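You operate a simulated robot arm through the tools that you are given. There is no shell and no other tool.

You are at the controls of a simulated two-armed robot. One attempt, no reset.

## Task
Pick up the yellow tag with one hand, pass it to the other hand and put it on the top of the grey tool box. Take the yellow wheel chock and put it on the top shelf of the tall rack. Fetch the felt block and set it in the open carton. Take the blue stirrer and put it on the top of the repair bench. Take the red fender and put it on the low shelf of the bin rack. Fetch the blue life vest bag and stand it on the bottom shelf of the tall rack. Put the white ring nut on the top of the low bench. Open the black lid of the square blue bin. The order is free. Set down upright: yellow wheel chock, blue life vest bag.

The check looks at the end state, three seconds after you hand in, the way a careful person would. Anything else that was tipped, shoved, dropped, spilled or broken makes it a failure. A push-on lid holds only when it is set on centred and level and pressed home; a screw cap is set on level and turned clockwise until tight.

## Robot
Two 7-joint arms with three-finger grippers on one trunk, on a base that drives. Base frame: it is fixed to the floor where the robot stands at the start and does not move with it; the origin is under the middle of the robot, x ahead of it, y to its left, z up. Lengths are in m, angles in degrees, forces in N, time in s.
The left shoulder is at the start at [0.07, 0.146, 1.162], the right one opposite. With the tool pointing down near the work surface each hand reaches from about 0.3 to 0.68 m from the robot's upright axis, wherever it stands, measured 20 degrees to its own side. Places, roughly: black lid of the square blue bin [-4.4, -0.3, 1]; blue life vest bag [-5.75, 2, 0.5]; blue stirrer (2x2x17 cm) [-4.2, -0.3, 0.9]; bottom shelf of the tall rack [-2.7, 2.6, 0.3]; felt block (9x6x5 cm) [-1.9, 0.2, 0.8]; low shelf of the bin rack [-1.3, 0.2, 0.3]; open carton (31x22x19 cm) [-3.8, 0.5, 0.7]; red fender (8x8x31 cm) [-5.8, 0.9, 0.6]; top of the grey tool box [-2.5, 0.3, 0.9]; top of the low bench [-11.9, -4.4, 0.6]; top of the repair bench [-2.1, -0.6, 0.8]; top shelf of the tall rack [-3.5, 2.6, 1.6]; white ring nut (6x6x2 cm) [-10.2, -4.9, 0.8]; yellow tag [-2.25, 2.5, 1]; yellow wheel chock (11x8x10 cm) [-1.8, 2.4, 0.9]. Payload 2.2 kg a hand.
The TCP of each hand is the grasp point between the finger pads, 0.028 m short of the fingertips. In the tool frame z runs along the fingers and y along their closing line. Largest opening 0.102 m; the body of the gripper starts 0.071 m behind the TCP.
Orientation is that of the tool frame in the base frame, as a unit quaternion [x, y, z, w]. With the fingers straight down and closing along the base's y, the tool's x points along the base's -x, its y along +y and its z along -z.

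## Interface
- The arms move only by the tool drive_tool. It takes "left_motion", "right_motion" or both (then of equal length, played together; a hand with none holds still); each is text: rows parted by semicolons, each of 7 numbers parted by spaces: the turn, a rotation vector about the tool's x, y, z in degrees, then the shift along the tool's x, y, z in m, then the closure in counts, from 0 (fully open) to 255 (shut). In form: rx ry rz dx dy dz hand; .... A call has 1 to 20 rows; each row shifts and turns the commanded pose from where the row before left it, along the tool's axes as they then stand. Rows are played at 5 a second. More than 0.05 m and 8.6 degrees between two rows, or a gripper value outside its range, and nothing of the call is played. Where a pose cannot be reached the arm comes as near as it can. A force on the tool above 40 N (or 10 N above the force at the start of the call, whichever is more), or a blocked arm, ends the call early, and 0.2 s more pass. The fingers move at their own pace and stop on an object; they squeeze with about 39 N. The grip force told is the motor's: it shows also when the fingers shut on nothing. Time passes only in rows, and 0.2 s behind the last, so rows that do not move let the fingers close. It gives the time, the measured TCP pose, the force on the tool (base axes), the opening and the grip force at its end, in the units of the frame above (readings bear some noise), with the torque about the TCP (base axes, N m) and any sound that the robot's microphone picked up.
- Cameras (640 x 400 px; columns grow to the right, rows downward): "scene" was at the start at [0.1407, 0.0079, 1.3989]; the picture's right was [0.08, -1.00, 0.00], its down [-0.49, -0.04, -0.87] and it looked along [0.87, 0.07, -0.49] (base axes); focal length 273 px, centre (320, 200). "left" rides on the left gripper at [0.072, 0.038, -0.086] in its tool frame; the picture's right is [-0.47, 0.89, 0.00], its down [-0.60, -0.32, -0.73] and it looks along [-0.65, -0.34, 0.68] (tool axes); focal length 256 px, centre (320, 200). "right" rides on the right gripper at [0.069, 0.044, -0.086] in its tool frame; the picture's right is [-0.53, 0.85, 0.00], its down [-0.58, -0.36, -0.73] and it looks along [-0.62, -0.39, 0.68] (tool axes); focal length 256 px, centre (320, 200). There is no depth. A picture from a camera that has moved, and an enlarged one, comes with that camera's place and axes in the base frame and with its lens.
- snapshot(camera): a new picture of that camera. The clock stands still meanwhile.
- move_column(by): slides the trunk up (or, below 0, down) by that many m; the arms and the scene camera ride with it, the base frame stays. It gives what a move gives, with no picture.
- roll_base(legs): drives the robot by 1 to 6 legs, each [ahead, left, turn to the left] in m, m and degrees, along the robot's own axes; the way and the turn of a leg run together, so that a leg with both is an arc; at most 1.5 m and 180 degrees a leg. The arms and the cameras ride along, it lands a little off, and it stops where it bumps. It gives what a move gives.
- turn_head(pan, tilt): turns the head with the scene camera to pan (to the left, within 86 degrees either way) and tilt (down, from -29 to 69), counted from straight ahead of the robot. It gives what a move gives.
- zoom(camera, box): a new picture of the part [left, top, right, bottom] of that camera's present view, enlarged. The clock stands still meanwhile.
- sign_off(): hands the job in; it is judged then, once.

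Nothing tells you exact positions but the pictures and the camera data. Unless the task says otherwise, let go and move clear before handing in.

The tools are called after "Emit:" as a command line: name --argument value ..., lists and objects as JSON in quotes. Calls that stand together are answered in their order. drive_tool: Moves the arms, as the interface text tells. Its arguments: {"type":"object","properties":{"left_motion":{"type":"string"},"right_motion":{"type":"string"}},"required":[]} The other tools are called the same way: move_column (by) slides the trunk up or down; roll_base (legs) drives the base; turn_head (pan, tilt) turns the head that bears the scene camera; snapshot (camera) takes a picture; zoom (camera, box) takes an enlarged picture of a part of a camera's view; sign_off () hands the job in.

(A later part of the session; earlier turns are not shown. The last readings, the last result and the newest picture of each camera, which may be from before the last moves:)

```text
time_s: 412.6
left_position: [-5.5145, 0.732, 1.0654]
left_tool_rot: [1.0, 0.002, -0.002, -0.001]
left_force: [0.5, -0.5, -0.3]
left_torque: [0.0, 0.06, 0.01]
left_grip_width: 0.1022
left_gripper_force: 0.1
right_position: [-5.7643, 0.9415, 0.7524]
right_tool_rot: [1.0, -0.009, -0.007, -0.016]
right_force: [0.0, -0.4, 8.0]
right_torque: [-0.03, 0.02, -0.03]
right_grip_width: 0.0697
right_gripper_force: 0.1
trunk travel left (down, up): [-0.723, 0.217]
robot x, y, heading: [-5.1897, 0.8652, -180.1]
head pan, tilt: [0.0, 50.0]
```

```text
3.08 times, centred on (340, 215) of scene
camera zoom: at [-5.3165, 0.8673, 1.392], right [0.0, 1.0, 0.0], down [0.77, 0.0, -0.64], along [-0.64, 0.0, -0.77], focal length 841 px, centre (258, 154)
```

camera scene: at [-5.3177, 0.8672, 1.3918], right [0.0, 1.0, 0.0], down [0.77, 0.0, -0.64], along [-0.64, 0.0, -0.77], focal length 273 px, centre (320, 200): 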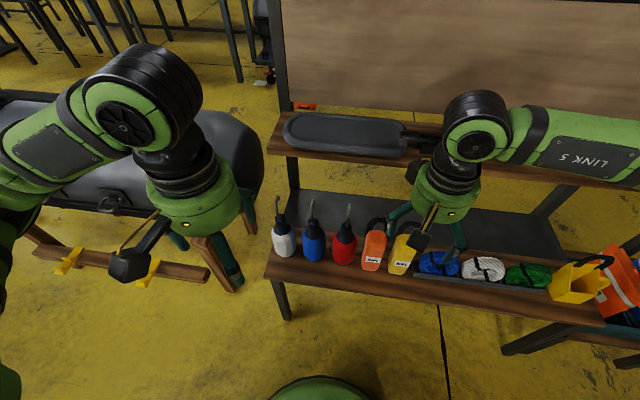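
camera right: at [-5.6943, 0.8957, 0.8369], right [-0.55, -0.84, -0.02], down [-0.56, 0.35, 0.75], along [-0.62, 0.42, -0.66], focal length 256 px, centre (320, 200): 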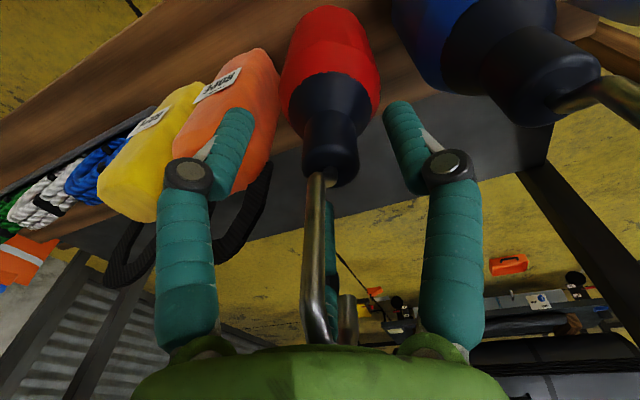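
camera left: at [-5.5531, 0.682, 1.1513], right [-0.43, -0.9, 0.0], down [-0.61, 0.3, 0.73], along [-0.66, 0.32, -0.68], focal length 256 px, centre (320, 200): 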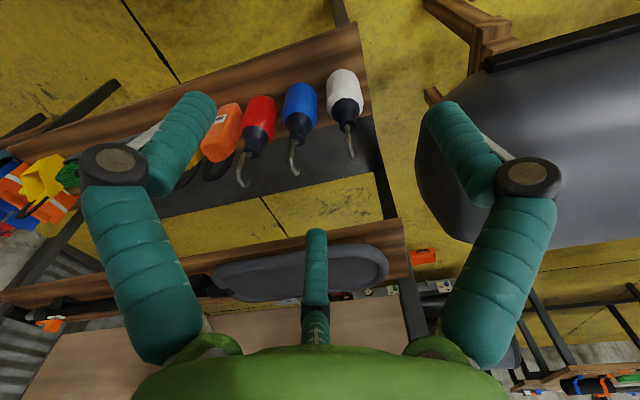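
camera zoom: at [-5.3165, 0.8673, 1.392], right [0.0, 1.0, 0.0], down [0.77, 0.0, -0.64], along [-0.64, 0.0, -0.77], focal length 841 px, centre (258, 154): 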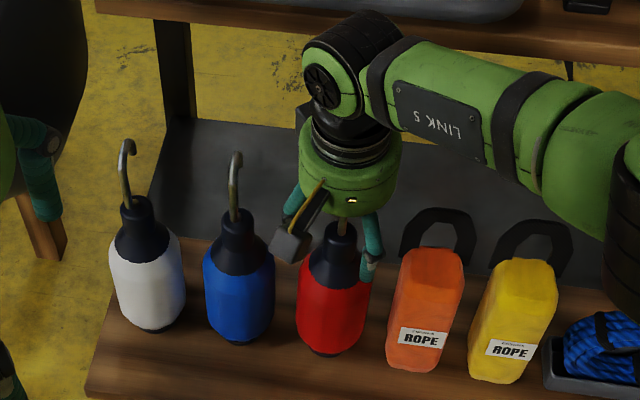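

The hook just meets the palm, the neck is between the fingertips. I ease up 2 mm, close and lift slightly.

Emit:
drive_tool --right_motion "0 0 0 0 0 -0.002 80; 0 0 0 0 0 0 140; 0 0 0 0 0 0 200; 0 0 0 0 0 0 255; 0 0 0 0 0 0 255"

Emit:
drive_tool --right_motion "0 0 0 0 0 -0.02 255; 0 0 0 0 0 -0.03 255; 0 0 0 0 0 -0.03 255; 0 0 0 0 0 0 255"

Emit:
snapshot --camera "right"

Emit:
zoom --camera "scene" --box '[260, 130, 420, 260]'

```text
time_s: 413.8
left_position: [-5.515, 0.7323, 1.065]
left_tool_rot: [1.0, 0.002, 0.0, 0.0]
left_force: [-0.1, -0.9, -0.6]
left_torque: [-0.03, 0.0, -0.03]
left_grip_width: 0.1021
left_gripper_force: 0.0
right_position: [-5.7633, 0.9431, 0.7547]
right_tool_rot: [1.0, -0.008, -0.006, -0.016]
right_force: [0.1, -0.1, 0.1]
right_torque: [0.13, -0.1, 0.02]
right_grip_width: 0.0313
right_gripper_force: 39.5
trunk travel left (down, up): [-0.723, 0.217]
robot x, y, heading: [-5.1893, 0.8672, -179.9]
head pan, tilt: [0.0, 50.0]
```

```text
time_s: 414.8
left_position: [-5.5162, 0.7321, 1.0646]
left_tool_rot: [1.0, 0.001, -0.001, 0.0]
left_force: [0.2, -0.3, 0.0]
left_torque: [0.03, -0.03, 0.01]
left_grip_width: 0.1018
left_gripper_force: 0.0
right_position: [-5.7628, 0.9394, 0.8357]
right_tool_rot: [1.0, -0.009, -0.005, -0.015]
right_force: [-0.3, -0.3, -2.9]
right_torque: [0.01, -0.02, 0.0]
right_grip_width: 0.0316
right_gripper_force: 39.1
trunk travel left (down, up): [-0.723, 0.217]
robot x, y, heading: [-5.1934, 0.8686, -179.8]
head pan, tilt: [0.0, 50.0]
```

```text
taken
camera right: at [-5.6928, 0.8917, 0.9188], right [-0.55, -0.84, -0.02], down [-0.56, 0.35, 0.75], along [-0.62, 0.42, -0.66], focal length 256 px, centre (320, 200)
```

right: 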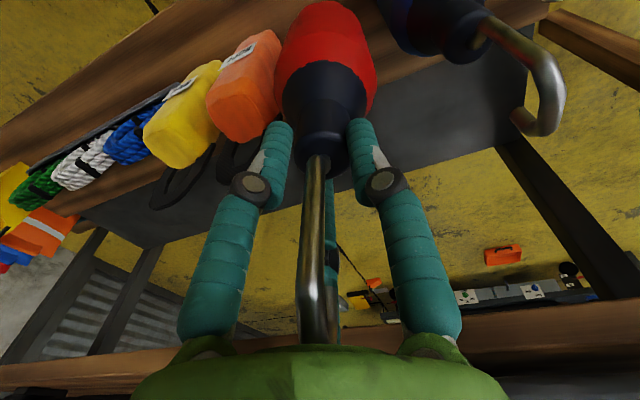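

```text
3.08 times, centred on (340, 195) of scene
camera zoom: at [-5.3186, 0.8673, 1.3916], right [0.0, 1.0, 0.0], down [0.77, 0.0, -0.64], along [-0.64, 0.0, -0.77], focal length 841 px, centre (258, 215)
```

zoom: 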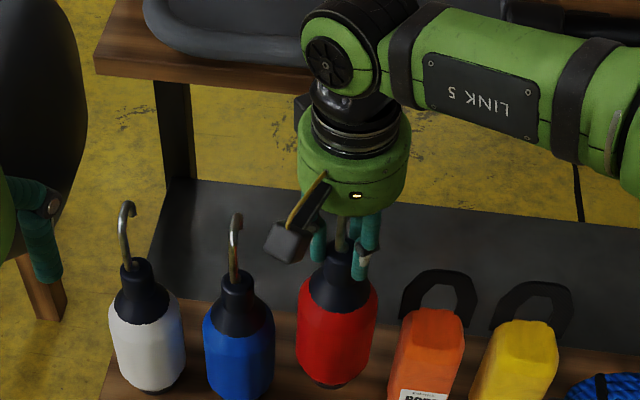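

The fender is held. I lift it clear, back off, and look at the bags to plan the blue one.

Emit:
move_column --by 0.2

Emit:
drive_tool --right_motion "0 0 0 0.01 0 -0.04 255; 0 0 0 0.02 0 -0.04 255; 0 0 0 0.03 0 -0.03 255; 0 0 0 0 0 0 255"

Emit:
roll_base --legs '[[-0.3, 0, 0], [0, -0.9, 0]]'

Emit:
turn_head --pan 0 --tilt 40

Emit:
snapshot --camera "scene"

```text
time_s: 417.0
left_position: [-5.5164, 0.7319, 1.2654]
left_tool_rot: [1.0, 0.001, 0.0, 0.0]
left_force: [-0.2, 0.6, 0.3]
left_torque: [0.01, 0.02, -0.03]
left_grip_width: 0.1019
left_gripper_force: 0.0
right_position: [-5.7619, 0.9391, 1.0344]
right_tool_rot: [1.0, -0.009, -0.007, -0.016]
right_force: [-0.8, 0.2, -2.9]
right_torque: [-0.01, -0.01, 0.0]
right_grip_width: 0.0314
right_gripper_force: 39.3
trunk travel left (down, up): [-0.923, 0.017]
robot x, y, heading: [-5.1931, 0.8681, -179.7]
head pan, tilt: [0.0, 50.0]
```

```text
time_s: 418.0
left_position: [-5.5165, 0.7317, 1.2664]
left_tool_rot: [1.0, 0.002, 0.0, -0.001]
left_force: [0.8, 0.5, 0.0]
left_torque: [0.0, 0.04, 0.01]
left_grip_width: 0.1018
left_gripper_force: 0.0
right_position: [-5.7018, 0.9348, 1.1469]
right_tool_rot: [1.0, -0.009, -0.006, -0.016]
right_force: [-1.0, 1.0, -3.1]
right_torque: [0.03, -0.02, 0.01]
right_grip_width: 0.0317
right_gripper_force: 39.5
trunk travel left (down, up): [-0.923, 0.017]
robot x, y, heading: [-5.1926, 0.8645, -179.7]
head pan, tilt: [0.0, 50.0]
```

```text
time_s: 424.3
left_position: [-5.2311, 1.6103, 1.2659]
left_tool_rot: [1.0, 0.015, 0.0, 0.0]
left_force: [0.7, 0.1, -0.4]
left_torque: [0.0, -0.01, -0.02]
left_grip_width: 0.1019
left_gripper_force: 0.1
right_position: [-5.4214, 1.8064, 1.1463]
right_tool_rot: [1.0, 0.005, -0.006, -0.016]
right_force: [0.5, -0.9, -3.0]
right_torque: [-0.02, 0.03, -0.01]
right_grip_width: 0.031
right_gripper_force: 39.2
trunk travel left (down, up): [-0.923, 0.017]
robot x, y, heading: [-4.9105, 1.7535, -178.1]
head pan, tilt: [0.0, 50.0]
```

```text
time_s: 425.1
left_position: [-5.2304, 1.6101, 1.2656]
left_tool_rot: [1.0, 0.015, -0.001, 0.0]
left_force: [0.1, 0.1, -0.3]
left_torque: [0.03, -0.03, -0.02]
left_grip_width: 0.1021
left_gripper_force: 0.1
right_position: [-5.4217, 1.8086, 1.1456]
right_tool_rot: [1.0, 0.005, -0.006, -0.016]
right_force: [-0.3, 0.3, -3.1]
right_torque: [-0.02, -0.05, -0.02]
right_grip_width: 0.0311
right_gripper_force: 39.1
trunk travel left (down, up): [-0.923, 0.017]
robot x, y, heading: [-4.9096, 1.7514, -178.2]
head pan, tilt: [0.0, 40.0]
```

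```text
taken
camera scene: at [-5.0443, 1.7507, 1.6058], right [-0.03, 1.0, 0.0], down [0.64, 0.02, -0.77], along [-0.77, -0.02, -0.64], focal length 273 px, centre (320, 200)
```

scene: 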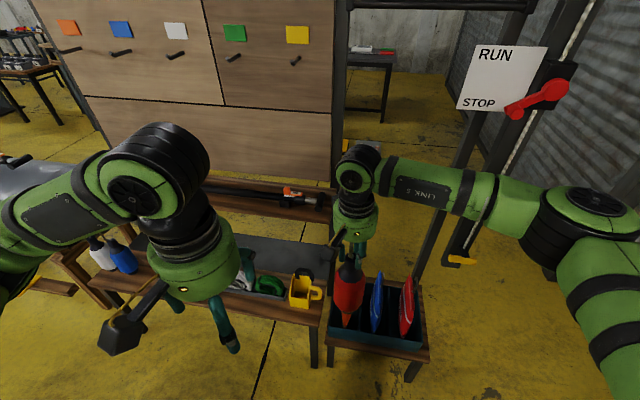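

Right-arm and the post with the RUN/STOP lever are close here, so I'll deliver the fender first. I back away east, turn and drive down the aisle to the bin rack.

Emit:
roll_base --legs '[[-0.5, 0, 0], [0, 0, 178], [1.5, -0.5, 0], [0.7, 0, 0], [0, 0, -90]]'

Emit:
turn_head --pan 40 --tilt 35

Emit:
snapshot --camera "scene"

```text
refused: leg 3 is longer than a leg can be; nothing moved
```

```text
time_s: 426.1
left_position: [-5.2292, 1.611, 1.2661]
left_tool_rot: [1.0, 0.015, -0.001, 0.001]
left_force: [-0.5, 0.4, 0.0]
left_torque: [0.02, -0.04, 0.0]
left_grip_width: 0.1019
left_gripper_force: 0.1
right_position: [-5.4217, 1.8082, 1.146]
right_tool_rot: [1.0, 0.006, -0.006, -0.016]
right_force: [-0.3, -0.3, -3.4]
right_torque: [0.0, -0.03, 0.02]
right_grip_width: 0.0311
right_gripper_force: 39.2
trunk travel left (down, up): [-0.923, 0.017]
robot x, y, heading: [-4.9077, 1.7595, -178.3]
head pan, tilt: [40.0, 35.0]
```

```text
taken
camera scene: at [-5.0251, 1.6948, 1.6134], right [-0.67, 0.75, 0.0], down [0.43, 0.38, -0.82], along [-0.61, -0.55, -0.57], focal length 273 px, centre (320, 200)
```

scene: 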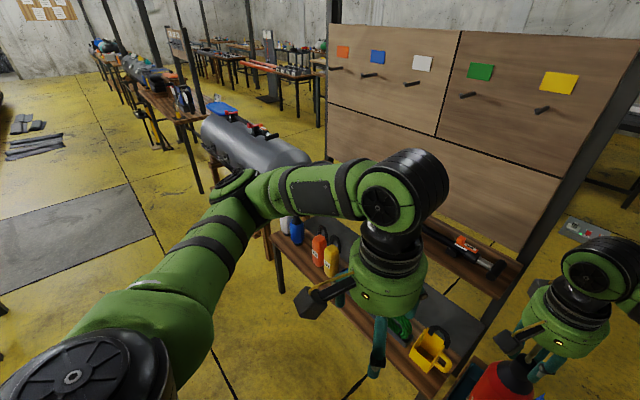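

Emit:
roll_base --legs '[[-0.5, 0, 0], [0, 0, 178], [1.4, -0.5, 0], [0.75, 0, 0], [0, 0, -90]]'

Emit:
turn_head --pan 40 --tilt 35

Emit:
snapshot --camera "scene"

```text
time_s: 450.9
left_position: [-2.0725, 1.1104, 1.2663]
left_tool_rot: [0.679, 0.734, -0.001, 0.001]
left_force: [-0.4, 0.7, -0.8]
left_torque: [0.01, 0.0, 0.02]
left_grip_width: 0.102
left_gripper_force: 0.1
right_position: [-2.2618, 0.9105, 1.1466]
right_tool_rot: [0.686, 0.727, -0.016, -0.006]
right_force: [0.2, -0.2, -2.5]
right_torque: [0.05, -0.02, -0.03]
right_grip_width: 0.0305
right_gripper_force: 39.4
trunk travel left (down, up): [-0.923, 0.017]
robot x, y, heading: [-2.2309, 1.4269, -85.6]
head pan, tilt: [40.0, 35.0]
```

```text
time_s: 451.5
left_position: [-2.0737, 1.1117, 1.2661]
left_tool_rot: [0.68, 0.734, -0.001, 0.001]
left_force: [0.4, -0.4, 0.1]
left_torque: [-0.01, 0.0, 0.02]
left_grip_width: 0.1021
left_gripper_force: 0.1
right_position: [-2.261, 0.9097, 1.1456]
right_tool_rot: [0.686, 0.727, -0.015, -0.007]
right_force: [-0.9, 0.5, -2.9]
right_torque: [0.04, 0.0, -0.01]
right_grip_width: 0.0306
right_gripper_force: 38.8
trunk travel left (down, up): [-0.923, 0.017]
robot x, y, heading: [-2.2304, 1.4223, -85.5]
head pan, tilt: [40.0, 35.0]
```

```text
taken
camera scene: at [-2.1655, 1.3123, 1.6134], right [-0.71, -0.7, 0.0], down [-0.4, 0.41, -0.82], along [0.57, -0.58, -0.57], focal length 273 px, centre (320, 200)
```

scene: 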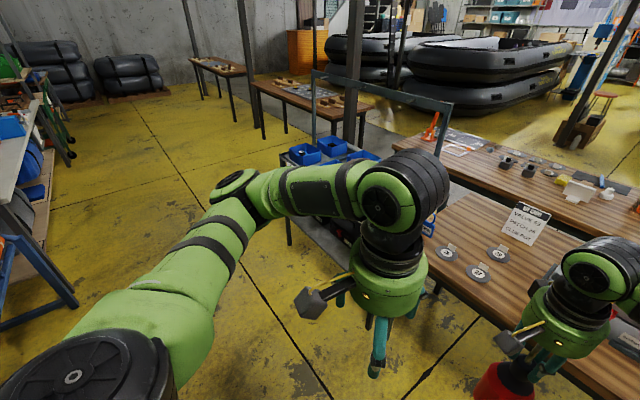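

Emit:
roll_base --legs '[[0.1, 0.85, -4.5]]'

Emit:
turn_head --pan 5 --tilt 45

Emit:
snapshot --camera "scene"

Emit:
snapshot --camera "left"

```text
time_s: 456.1
left_position: [-1.2431, 1.0452, 1.266]
left_tool_rot: [0.7, 0.715, 0.0, 0.001]
left_force: [-0.8, -0.5, 0.2]
left_torque: [-0.02, -0.01, 0.01]
left_grip_width: 0.1022
left_gripper_force: 0.1
right_position: [-1.4415, 0.856, 1.1455]
right_tool_rot: [0.708, 0.706, -0.014, -0.005]
right_force: [-0.9, 0.5, -3.5]
right_torque: [0.03, -0.02, 0.01]
right_grip_width: 0.0306
right_gripper_force: 39.5
trunk travel left (down, up): [-0.923, 0.017]
robot x, y, heading: [-1.3822, 1.365, -89.1]
head pan, tilt: [40.0, 35.0]
```

```text
time_s: 457.1
left_position: [-1.2407, 1.0454, 1.2655]
left_tool_rot: [0.699, 0.715, -0.001, 0.0]
left_force: [0.3, 0.3, 0.9]
left_torque: [0.01, -0.01, 0.01]
left_grip_width: 0.1021
left_gripper_force: 0.0
right_position: [-1.4409, 0.8555, 1.1456]
right_tool_rot: [0.707, 0.707, -0.015, -0.008]
right_force: [-0.6, 0.1, -2.3]
right_torque: [0.01, -0.01, -0.01]
right_grip_width: 0.0306
right_gripper_force: 39.0
trunk travel left (down, up): [-0.923, 0.017]
robot x, y, heading: [-1.3826, 1.3665, -88.8]
head pan, tilt: [5.0, 45.0]
```

```text
taken
camera scene: at [-1.3713, 1.2366, 1.5986], right [-0.99, -0.11, 0.0], down [-0.08, 0.7, -0.71], along [0.08, -0.7, -0.71], focal length 273 px, centre (320, 200)
```

scene: 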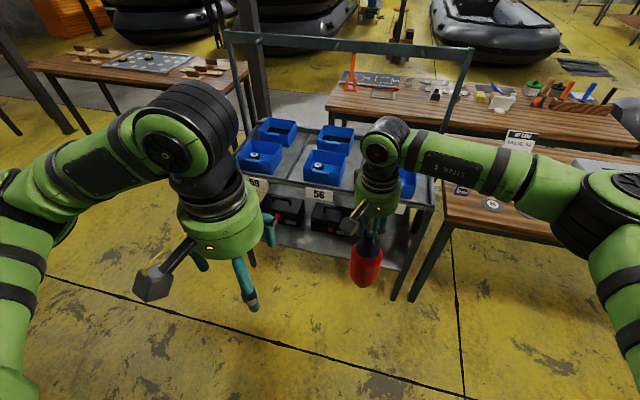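

```text
taken
camera left: at [-1.2054, 1.1175, 1.3505], right [0.89, -0.45, 0.0], down [-0.3, -0.61, 0.73], along [-0.33, -0.66, -0.68], focal length 256 px, centre (320, 200)
```

left: 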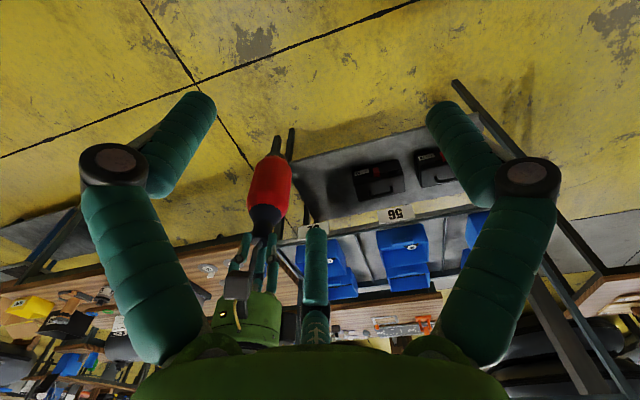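

The low shelf is free between x≈-1.4 and -1.7 (two black boxes to the left). I'll lay the fender in lengthwise: I tilt the right hand forward so the fender points into the shelf.

Emit:
drive_tool --right_motion "0 0 0 -0.04 0 0 255; 0 0 0 -0.04 0 0 255; 0 0 0 -0.03 0 0 255; 0 -8.3 0 0 0 0 255; 0 -8.3 0 0 0 0 255; 0 -8.3 0 0 0 0 255; 0 -8.3 0 0 0 0 255; 0 -8.3 0 0 0 0 255; 0 -8.3 0 0 0 0 255; 0 -8.3 0 0 0 0 255; 0 -8.3 0 0 0 0 255; 0 -8.3 0 0 0 0 255; 0 0 -8 0 0 0 255; 0 0 -8 0 0 0 255; 0 0 -8 0 0 0 255; 0 0 -8 0 0 0 255; 0 0 0 0 0 0 255"

Emit:
roll_base --legs '[[0, -0.09, -1]]'

Emit:
snapshot --camera "scene"

Emit:
snapshot --camera "right"

```text
time_s: 460.7
left_position: [-1.2418, 1.0448, 1.2662]
left_tool_rot: [0.7, 0.714, -0.001, 0.001]
left_force: [-0.1, 0.4, 0.3]
left_torque: [0.0, 0.01, 0.0]
left_grip_width: 0.1019
left_gripper_force: 0.1
right_position: [-1.4303, 0.7452, 1.1541]
right_tool_rot: [0.377, 0.696, -0.541, 0.283]
right_force: [-0.4, 0.4, -2.0]
right_torque: [0.36, -0.01, 0.01]
right_grip_width: 0.0306
right_gripper_force: 38.8
right hand out of reach, approached as far as the arm can: row 12
trunk travel left (down, up): [-0.923, 0.017]
robot x, y, heading: [-1.3808, 1.3678, -88.6]
head pan, tilt: [5.0, 45.0]
```

```text
time_s: 461.8
left_position: [-1.3297, 1.0407, 1.2663]
left_tool_rot: [0.706, 0.708, -0.003, -0.001]
left_force: [1.2, 0.0, -1.1]
left_torque: [0.04, 0.07, 0.0]
left_grip_width: 0.102
left_gripper_force: 0.1
right_position: [-1.5241, 0.7454, 1.1553]
right_tool_rot: [0.381, 0.695, -0.544, 0.278]
right_force: [0.9, 0.3, -2.8]
right_torque: [0.36, 0.0, -0.03]
right_grip_width: 0.0303
right_gripper_force: 39.0
trunk travel left (down, up): [-0.923, 0.017]
robot x, y, heading: [-1.4686, 1.37, -89.8]
head pan, tilt: [5.0, 45.0]
```

```text
taken
camera scene: at [-1.4535, 1.2351, 1.5985], right [-1.0, -0.09, 0.01], down [-0.07, 0.7, -0.71], along [0.06, -0.7, -0.71], focal length 273 px, centre (320, 200)
```

scene: 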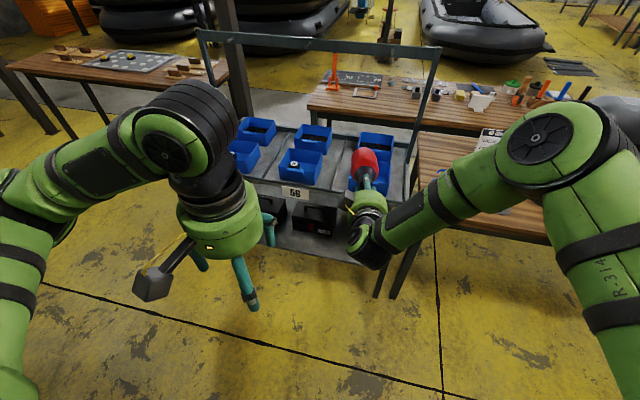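

```text
taken
camera right: at [-1.523, 0.8497, 1.0979], right [1.0, -0.02, -0.03], down [0.04, 0.53, 0.85], along [0.0, -0.85, 0.53], focal length 256 px, centre (320, 200)
```

right: 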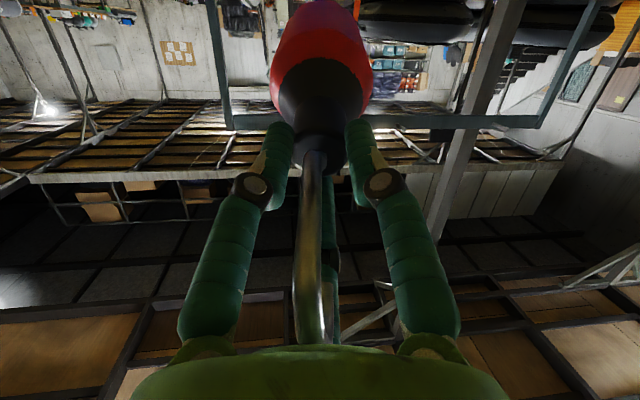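

Emit:
move_column --by -0.7

Emit:
snapshot --camera "scene"

Emit:
snapshot --camera "right"

Emit:
snapshot --camera "left"

```text
refused: -0.7 is not a number from -0.4 to 0.4
```

```text
taken
camera scene: at [-1.4535, 1.2351, 1.5985], right [-1.0, -0.09, 0.01], down [-0.07, 0.7, -0.71], along [0.06, -0.7, -0.71], focal length 273 px, centre (320, 200)
```

scene: 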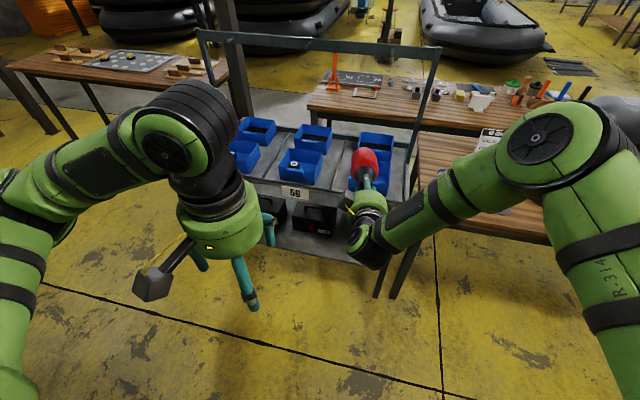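

```text
taken
camera right: at [-1.523, 0.8497, 1.0979], right [1.0, -0.02, -0.03], down [0.04, 0.53, 0.85], along [0.0, -0.85, 0.53], focal length 256 px, centre (320, 200)
```

right: 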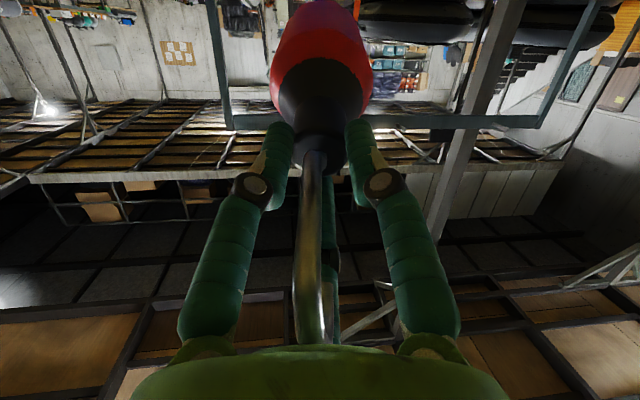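

```text
taken
camera left: at [-1.2911, 1.1129, 1.3493], right [0.89, -0.46, 0.0], down [-0.31, -0.6, 0.73], along [-0.34, -0.65, -0.68], focal length 256 px, centre (320, 200)
```

left: 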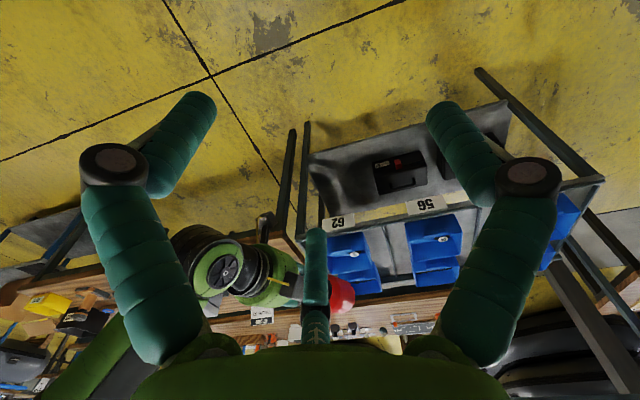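

Emit:
move_column --by -0.4

Emit:
move_column --by -0.28

Emit:
snapshot --camera "scene"

Emit:
snapshot --camera "left"

Emit:
snapshot --camera "right"

```text
time_s: 465.6
left_position: [-1.3357, 1.0412, 0.8668]
left_tool_rot: [0.705, 0.709, -0.001, 0.0]
left_force: [-0.1, -0.1, 1.0]
left_torque: [-0.01, 0.01, 0.02]
left_grip_width: 0.1018
left_gripper_force: 0.1
right_position: [-1.5296, 0.7451, 0.7541]
right_tool_rot: [0.382, 0.694, -0.543, 0.279]
right_force: [-0.2, 0.0, -3.1]
right_torque: [0.38, 0.01, 0.01]
right_grip_width: 0.0304
right_gripper_force: 39.1
trunk travel left (down, up): [-0.523, 0.417]
robot x, y, heading: [-1.4765, 1.3642, -89.9]
head pan, tilt: [5.0, 45.0]
```

```text
time_s: 468.4
left_position: [-1.3369, 1.0426, 0.5852]
left_tool_rot: [0.706, 0.709, -0.001, 0.001]
left_force: [0.0, 0.6, -0.7]
left_torque: [-0.01, 0.02, 0.0]
left_grip_width: 0.102
left_gripper_force: 0.1
right_position: [-1.5292, 0.7459, 0.4761]
right_tool_rot: [0.383, 0.694, -0.542, 0.28]
right_force: [0.2, -0.2, -2.1]
right_torque: [0.37, -0.02, -0.01]
right_grip_width: 0.0304
right_gripper_force: 39.3
trunk travel left (down, up): [-0.243, 0.697]
robot x, y, heading: [-1.4683, 1.366, -89.7]
head pan, tilt: [5.0, 45.0]
```

```text
taken
camera scene: at [-1.4628, 1.2355, 0.9186], right [-1.0, -0.09, 0.0], down [-0.06, 0.7, -0.71], along [0.06, -0.7, -0.71], focal length 273 px, centre (320, 200)
```

scene: 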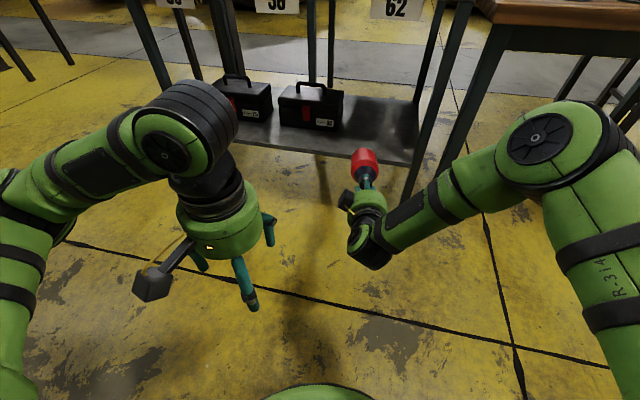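

```text
taken
camera left: at [-1.2988, 1.1133, 0.6705], right [0.89, -0.46, 0.0], down [-0.32, -0.6, 0.73], along [-0.34, -0.65, -0.68], focal length 256 px, centre (320, 200)
```

left: 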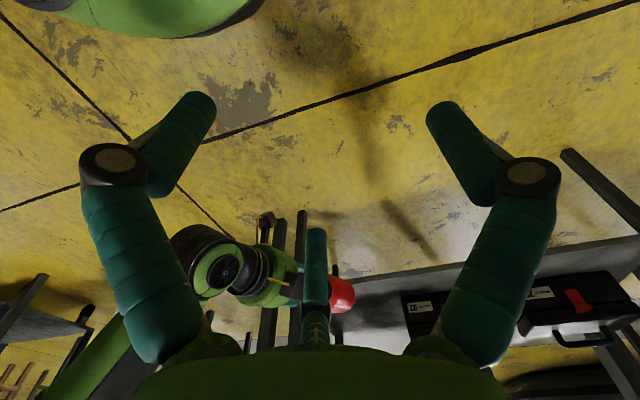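

```text
taken
camera right: at [-1.5291, 0.8501, 0.4176], right [1.0, -0.02, -0.03], down [0.03, 0.53, 0.85], along [0.0, -0.85, 0.53], focal length 256 px, centre (320, 200)
```

right: 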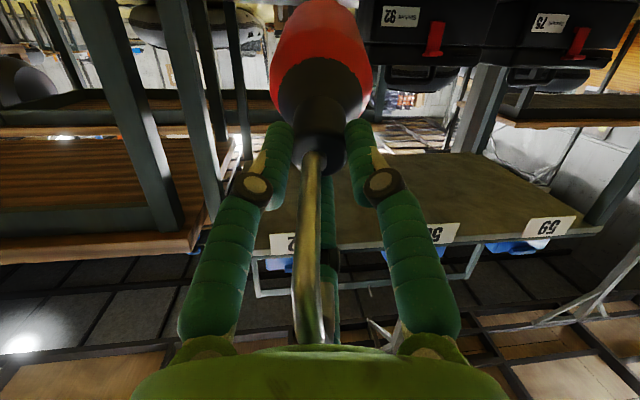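

The free slot is between x≈-1.47 and -1.70, shelf top z≈0.315. I align to x≈-1.585 and drive the fender in.

Emit:
roll_base --legs '[[0, -0.055, 0], [0.25, 0, 0]]'

Emit:
snapshot --camera "scene"

Emit:
snapshot --camera "right"

```text
time_s: 470.8
left_position: [-1.3866, 0.7925, 0.5857]
left_tool_rot: [0.704, 0.71, -0.001, 0.001]
left_force: [0.4, -0.1, 0.0]
left_torque: [-0.02, 0.01, 0.02]
left_grip_width: 0.102
left_gripper_force: 0.1
right_position: [-1.578, 0.4957, 0.4737]
right_tool_rot: [0.381, 0.695, -0.542, 0.28]
right_force: [0.2, -0.3, -2.7]
right_torque: [0.37, -0.03, -0.03]
right_grip_width: 0.0304
right_gripper_force: 38.6
trunk travel left (down, up): [-0.243, 0.697]
robot x, y, heading: [-1.5214, 1.1142, -89.7]
head pan, tilt: [5.0, 45.0]
```

```text
taken
camera scene: at [-1.5148, 0.9858, 0.9185], right [-1.0, -0.1, 0.0], down [-0.07, 0.7, -0.71], along [0.07, -0.7, -0.71], focal length 273 px, centre (320, 200)
```

scene: 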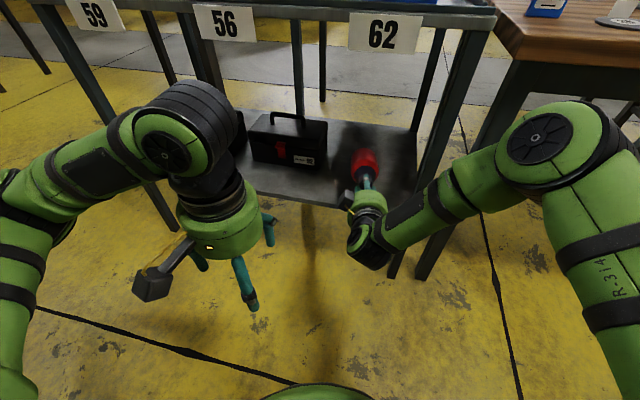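

```text
taken
camera right: at [-1.5791, 0.6002, 0.4173], right [1.0, -0.02, -0.03], down [0.03, 0.53, 0.85], along [0.0, -0.85, 0.53], focal length 256 px, centre (320, 200)
```

right: 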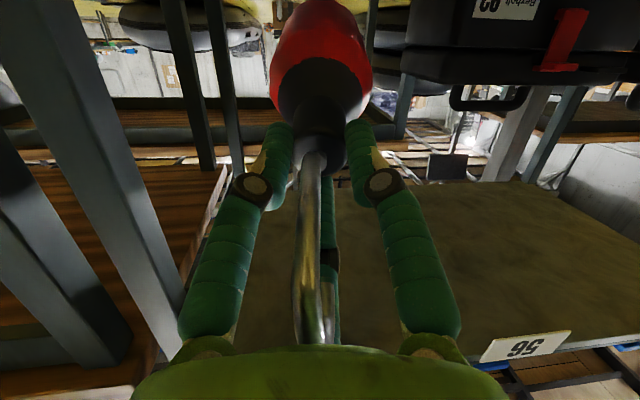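

Emit:
roll_base --legs '[[0.165, 0, 0]]'

Emit:
snapshot --camera "scene"

Emit:
snapshot --camera "right"

```text
time_s: 472.3
left_position: [-1.3864, 0.6216, 0.5853]
left_tool_rot: [0.706, 0.708, -0.001, 0.0]
left_force: [0.0, -0.2, -0.6]
left_torque: [-0.01, 0.01, 0.0]
left_grip_width: 0.102
left_gripper_force: 0.1
right_position: [-1.5797, 0.3251, 0.4747]
right_tool_rot: [0.382, 0.694, -0.542, 0.28]
right_force: [-0.6, -0.4, -3.3]
right_torque: [0.34, -0.01, 0.03]
right_grip_width: 0.0302
right_gripper_force: 38.9
trunk travel left (down, up): [-0.243, 0.697]
robot x, y, heading: [-1.5225, 0.944, -89.9]
head pan, tilt: [5.0, 45.0]
```

```text
taken
camera scene: at [-1.514, 0.8146, 0.9185], right [-1.0, -0.09, 0.0], down [-0.07, 0.7, -0.71], along [0.07, -0.7, -0.71], focal length 273 px, centre (320, 200)
```

scene: 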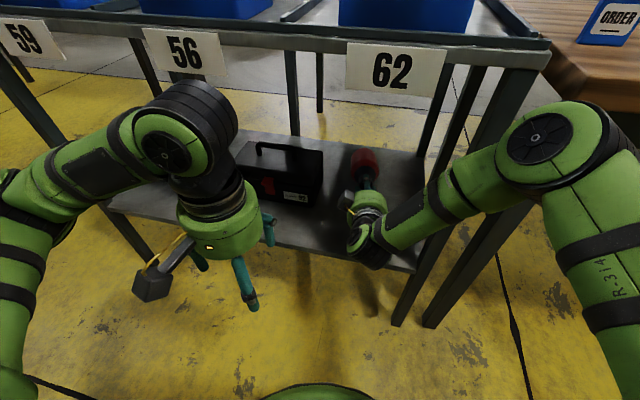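

```text
taken
camera right: at [-1.5791, 0.4293, 0.4173], right [1.0, -0.02, -0.03], down [0.03, 0.53, 0.85], along [0.0, -0.85, 0.53], focal length 256 px, centre (320, 200)
```

right: 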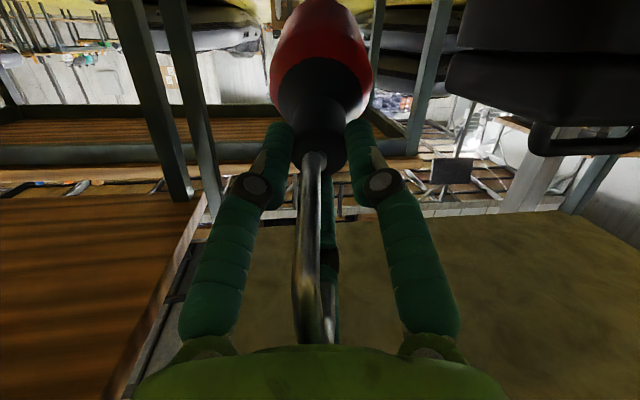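

Emit:
move_column --by -0.05

Emit:
move_column --by -0.012

Emit:
zoom --camera "scene" --box '[290, 100, 450, 280]'

```text
time_s: 473.2
left_position: [-1.3863, 0.621, 0.5362]
left_tool_rot: [0.705, 0.709, -0.001, 0.0]
left_force: [-0.2, -0.4, -1.1]
left_torque: [-0.01, -0.03, 0.01]
left_grip_width: 0.1022
left_gripper_force: 0.0
right_position: [-1.5798, 0.3234, 0.426]
right_tool_rot: [0.38, 0.694, -0.543, 0.281]
right_force: [-0.3, -1.4, 1.4]
right_torque: [-0.59, 0.03, 0.02]
right_grip_width: 0.0305
right_gripper_force: 39.4
trunk travel left (down, up): [-0.193, 0.747]
robot x, y, heading: [-1.5231, 0.9457, -89.8]
head pan, tilt: [5.0, 45.0]
```

```text
time_s: 473.8
left_position: [-1.3864, 0.6225, 0.5252]
left_tool_rot: [0.705, 0.709, -0.001, 0.001]
left_force: [1.1, -0.7, 0.1]
left_torque: [0.01, 0.03, -0.02]
left_grip_width: 0.1017
left_gripper_force: 0.0
right_position: [-1.5802, 0.3248, 0.4157]
right_tool_rot: [0.382, 0.692, -0.544, 0.282]
right_force: [0.7, 0.5, 16.6]
right_torque: [1.34, 0.07, -0.15]
right_grip_width: 0.0306
right_gripper_force: 39.0
trunk travel left (down, up): [-0.181, 0.759]
robot x, y, heading: [-1.5203, 0.9457, -89.8]
head pan, tilt: [5.0, 45.0]
```

```text
2.22 times, centred on (370, 190) of scene
camera zoom: at [-1.5137, 0.8168, 0.8571], right [-1.0, -0.09, 0.0], down [-0.07, 0.7, -0.71], along [0.07, -0.71, -0.71], focal length 607 px, centre (209, 222)
```

zoom: 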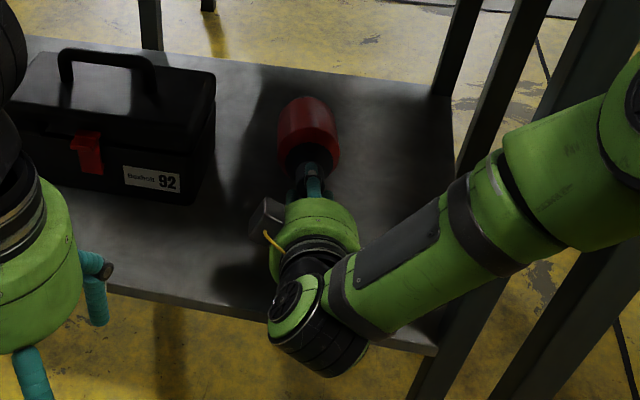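

The fender's far end rests on the shelf and the wrist camera just touched the shelf edge; I raise 1.2 cm, then release.

Emit:
move_column --by 0.013

Emit:
drive_tool --right_motion "0 0 0 0 0 0 150; 0 0 0 0 0 0 60; 0 0 0 0 0 0 0; 0 0 0 0 0 0 0; 0 0 0 0 0 0 0"

Emit:
zoom --camera "scene" --box '[290, 100, 450, 280]'

Emit:
snapshot --camera "right"

```text
time_s: 474.4
left_position: [-1.3878, 0.6209, 0.5368]
left_tool_rot: [0.706, 0.709, -0.001, 0.001]
left_force: [0.4, 0.4, 0.5]
left_torque: [0.0, 0.01, 0.02]
left_grip_width: 0.1023
left_gripper_force: 0.0
right_position: [-1.5789, 0.3262, 0.424]
right_tool_rot: [0.382, 0.696, -0.541, 0.278]
right_force: [0.3, -0.1, -2.7]
right_torque: [0.39, -0.04, 0.02]
right_grip_width: 0.0305
right_gripper_force: 39.2
trunk travel left (down, up): [-0.194, 0.746]
robot x, y, heading: [-1.5239, 0.9457, -89.6]
head pan, tilt: [5.0, 45.0]
```

```text
time_s: 475.6
left_position: [-1.387, 0.6213, 0.5362]
left_tool_rot: [0.705, 0.709, 0.0, 0.001]
left_force: [-0.1, 1.1, -0.3]
left_torque: [0.0, -0.03, -0.01]
left_grip_width: 0.1021
left_gripper_force: 0.0
right_position: [-1.5793, 0.324, 0.427]
right_tool_rot: [0.381, 0.695, -0.542, 0.281]
right_force: [0.8, 0.8, -0.5]
right_torque: [0.01, 0.04, 0.02]
right_grip_width: 0.1019
right_gripper_force: 0.1
trunk travel left (down, up): [-0.194, 0.746]
robot x, y, heading: [-1.5229, 0.9467, -89.6]
head pan, tilt: [5.0, 45.0]
```

```text
2.22 times, centred on (370, 190) of scene
camera zoom: at [-1.5139, 0.8153, 0.8696], right [-1.0, -0.09, 0.0], down [-0.07, 0.7, -0.71], along [0.07, -0.7, -0.71], focal length 607 px, centre (209, 222)
```

zoom: 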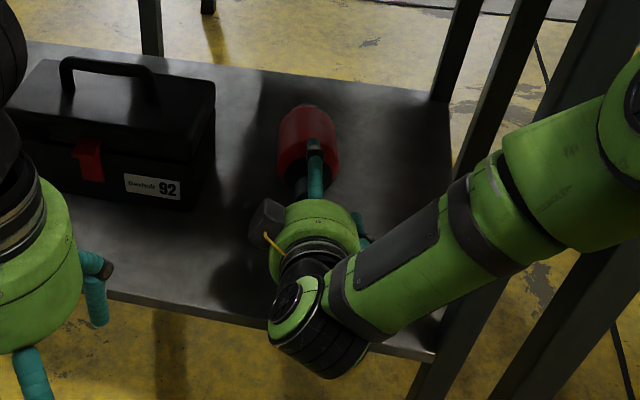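

```text
taken
camera right: at [-1.5791, 0.4296, 0.3687], right [1.0, -0.02, -0.03], down [0.03, 0.53, 0.85], along [0.0, -0.85, 0.53], focal length 256 px, centre (320, 200)
```

right: 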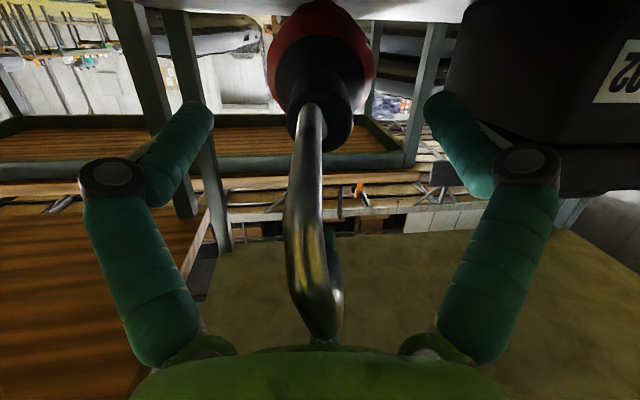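

Emit:
roll_base --legs '[[-0.3, 0, 0]]'

Emit:
snapshot --camera "scene"

Emit:
zoom --camera "scene" --box '[290, 80, 430, 200]'

```text
time_s: 477.6
left_position: [-1.3892, 0.9139, 0.5371]
left_tool_rot: [0.707, 0.707, -0.001, 0.0]
left_force: [0.0, 1.3, 0.4]
left_torque: [-0.02, -0.02, -0.03]
left_grip_width: 0.102
left_gripper_force: 0.0
right_position: [-1.5828, 0.6187, 0.4267]
right_tool_rot: [0.383, 0.693, -0.543, 0.279]
right_force: [-0.1, 0.4, -0.1]
right_torque: [0.02, 0.02, -0.01]
right_grip_width: 0.1018
right_gripper_force: 0.0
trunk travel left (down, up): [-0.194, 0.746]
robot x, y, heading: [-1.5238, 1.2389, -90.0]
head pan, tilt: [5.0, 45.0]
```

```text
taken
camera scene: at [-1.5156, 1.1089, 0.8697], right [-1.0, -0.09, 0.0], down [-0.06, 0.7, -0.71], along [0.06, -0.7, -0.71], focal length 273 px, centre (320, 200)
```

scene: 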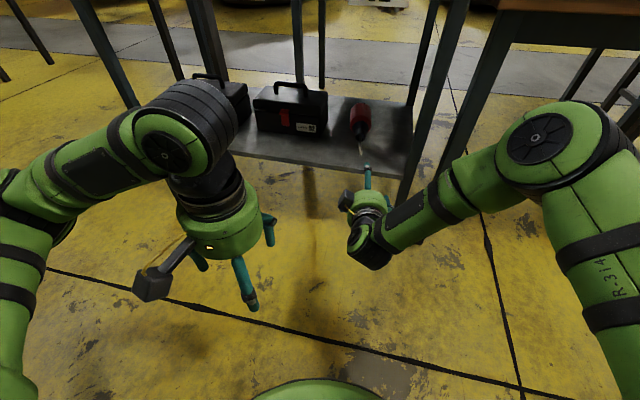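

```text
3.33 times, centred on (360, 140) of scene
camera zoom: at [-1.5156, 1.1089, 0.8697], right [-1.0, -0.09, 0.0], down [-0.06, 0.7, -0.71], along [0.06, -0.7, -0.71], focal length 911 px, centre (187, 400)
```

zoom: 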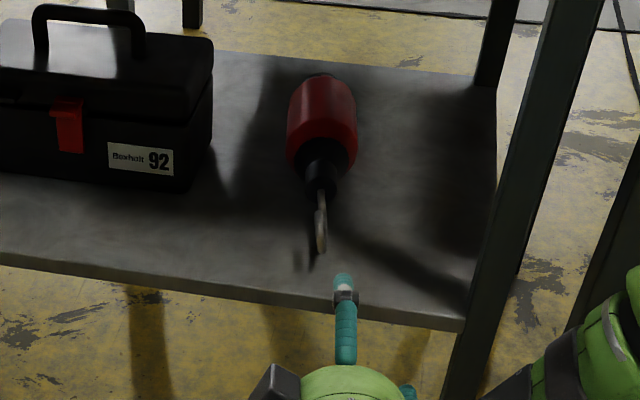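

The red fender lies safely on the low shelf. I raise the column, return the right hand to neutral and drive back to the bag rack.

Emit:
move_column --by 0.4

Emit:
drive_tool --right_motion "0 0 8 0 0 0 0; 0 0 8 0 0 0 0; 0 0 8 0 0 0 0; 0 0 8 0 0 0 0; 0 8.3 0 0 0 -0.01 0; 0 8.3 0 0 0 -0.01 0; 0 8.3 0 0 0 -0.01 0; 0 8.3 0 0 0 -0.01 0; 0 8.3 0 0 0 -0.01 0; 0 8.3 0 0 0 -0.01 0; 0 8.3 0 0 0 -0.01 0; 0 8.3 0 0 0 -0.01 0; 0 8.3 0 0 0 -0.01 0; 0 0 0 0.04 -0.01 -0.02 0; 0 0 0 0.04 -0.01 -0.02 0; 0 0 0 0.04 -0.01 -0.02 0; 0 0 0 0 0 0 0"

Emit:
move_column --by 0.2

Emit:
roll_base --legs '[[0, -0.9, 0], [0, 0, -90], [1.4, 0, 0], [1.1, 0, 0]]'

Emit:
turn_head --pan 0 --tilt 25

Emit:
snapshot --camera "scene"

```text
time_s: 481.4
left_position: [-1.3884, 0.914, 0.9369]
left_tool_rot: [0.707, 0.707, 0.0, 0.0]
left_force: [-0.1, 0.2, 0.5]
left_torque: [0.02, -0.03, 0.03]
left_grip_width: 0.1022
left_gripper_force: 0.0
right_position: [-1.5836, 0.6191, 0.8258]
right_tool_rot: [0.385, 0.692, -0.544, 0.278]
right_force: [-0.5, -0.2, 0.3]
right_torque: [0.0, 0.0, 0.01]
right_grip_width: 0.1022
right_gripper_force: 0.0
trunk travel left (down, up): [-0.594, 0.346]
robot x, y, heading: [-1.5231, 1.2395, -89.8]
head pan, tilt: [5.0, 45.0]
```

```text
time_s: 485.0
left_position: [-1.3895, 0.913, 0.9372]
left_tool_rot: [0.707, 0.707, -0.001, 0.001]
left_force: [0.7, -0.3, 0.1]
left_torque: [0.02, -0.01, -0.02]
left_grip_width: 0.1022
left_gripper_force: 0.0
right_position: [-1.606, 0.7963, 0.9485]
right_tool_rot: [0.715, 0.699, -0.015, -0.009]
right_force: [0.3, -0.9, 0.7]
right_torque: [-0.01, 0.0, 0.0]
right_grip_width: 0.102
right_gripper_force: 0.0
trunk travel left (down, up): [-0.594, 0.346]
robot x, y, heading: [-1.5286, 1.239, -89.9]
head pan, tilt: [5.0, 45.0]
```

```text
time_s: 487.2
left_position: [-1.3893, 0.9145, 1.1362]
left_tool_rot: [0.707, 0.707, -0.001, 0.0]
left_force: [0.2, 0.4, 0.6]
left_torque: [-0.01, -0.02, 0.01]
left_grip_width: 0.102
left_gripper_force: 0.1
right_position: [-1.6065, 0.796, 1.1485]
right_tool_rot: [0.715, 0.699, -0.014, -0.008]
right_force: [-0.5, -0.7, -0.6]
right_torque: [0.03, -0.01, -0.02]
right_grip_width: 0.1022
right_gripper_force: 0.1
trunk travel left (down, up): [-0.794, 0.146]
robot x, y, heading: [-1.5227, 1.2409, -90.1]
head pan, tilt: [5.0, 45.0]
```

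```text
time_s: 507.5
left_position: [-5.2426, 1.1057, 1.1359]
left_tool_rot: [1.0, -0.012, -0.002, 0.0]
left_force: [-0.3, 0.3, 0.0]
left_torque: [0.0, 0.0, 0.01]
left_grip_width: 0.1018
left_gripper_force: 0.2
right_position: [-5.3554, 1.3247, 1.1477]
right_tool_rot: [1.0, -0.023, -0.004, -0.016]
right_force: [0.4, 0.5, -1.2]
right_torque: [-0.01, 0.02, -0.02]
right_grip_width: 0.1022
right_gripper_force: 0.0
trunk travel left (down, up): [-0.794, 0.146]
robot x, y, heading: [-4.9168, 1.229, 178.6]
head pan, tilt: [5.0, 45.0]
```

```text
time_s: 508.4
left_position: [-5.2441, 1.106, 1.137]
left_tool_rot: [1.0, -0.012, -0.001, -0.001]
left_force: [0.2, 0.6, -0.1]
left_torque: [-0.03, 0.0, 0.01]
left_grip_width: 0.1019
left_gripper_force: 0.1
right_position: [-5.3574, 1.3243, 1.147]
right_tool_rot: [1.0, -0.023, -0.004, -0.016]
right_force: [0.7, 0.1, 0.1]
right_torque: [-0.01, -0.02, 0.02]
right_grip_width: 0.102
right_gripper_force: 0.0
trunk travel left (down, up): [-0.794, 0.146]
robot x, y, heading: [-4.9154, 1.2295, 178.9]
head pan, tilt: [0.0, 25.0]
```

```text
taken
camera scene: at [-5.0575, 1.2352, 1.5001], right [0.02, 1.0, 0.0], down [0.42, -0.01, -0.91], along [-0.91, 0.02, -0.42], focal length 273 px, centre (320, 200)
```

scene: 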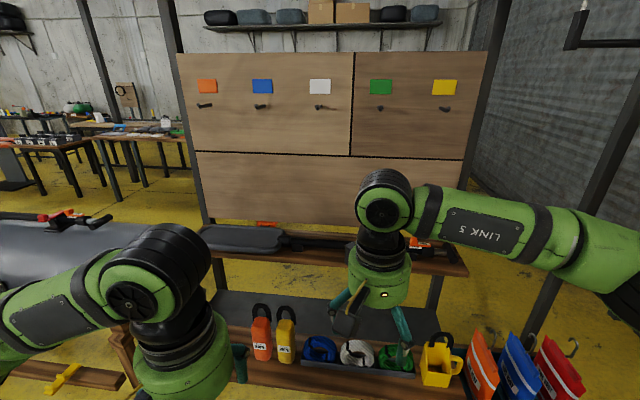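

Emit:
turn_head --pan -30 --tilt 40

Emit:
snapshot --camera "scene"

Emit:
zoom --camera "scene" --box '[230, 170, 430, 310]'

```text
time_s: 509.3
left_position: [-5.2425, 1.1034, 1.137]
left_tool_rot: [1.0, -0.012, -0.001, 0.0]
left_force: [0.0, -0.5, 0.1]
left_torque: [-0.02, -0.01, 0.0]
left_grip_width: 0.1022
left_gripper_force: 0.1
right_position: [-5.3553, 1.3251, 1.1475]
right_tool_rot: [1.0, -0.023, -0.003, -0.016]
right_force: [0.1, 1.1, -1.0]
right_torque: [0.02, 0.02, -0.01]
right_grip_width: 0.1018
right_gripper_force: 0.1
trunk travel left (down, up): [-0.794, 0.146]
robot x, y, heading: [-4.9171, 1.2326, 178.6]
head pan, tilt: [-30.0, 40.0]
```

```text
taken
camera scene: at [-5.0378, 1.2772, 1.4769], right [0.52, 0.85, 0.0], down [0.55, -0.33, -0.77], along [-0.66, 0.4, -0.64], focal length 273 px, centre (320, 200)
```

scene: 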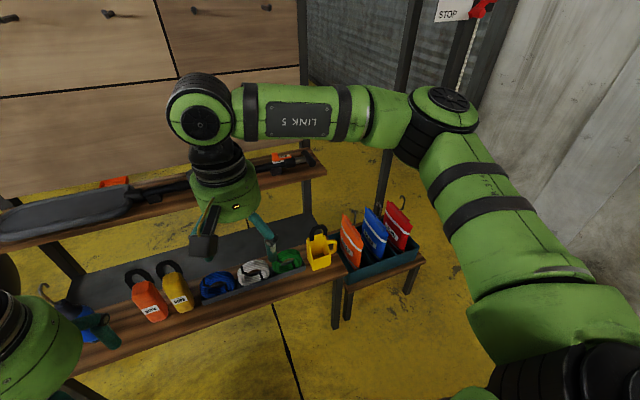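

```text
2.86 times, centred on (330, 240) of scene
camera zoom: at [-5.0378, 1.2772, 1.4769], right [0.52, 0.85, 0.0], down [0.55, -0.33, -0.77], along [-0.66, 0.4, -0.64], focal length 781 px, centre (291, 86)
```

zoom: 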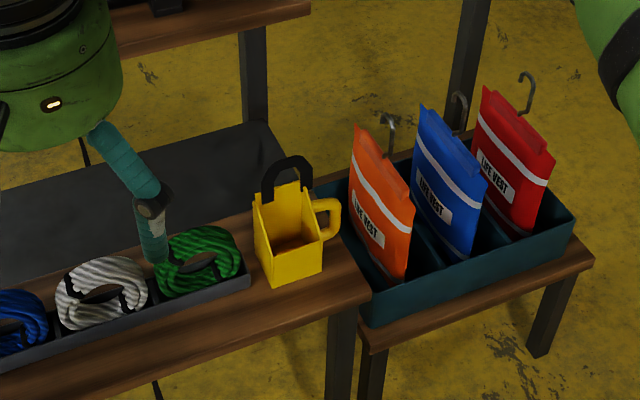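

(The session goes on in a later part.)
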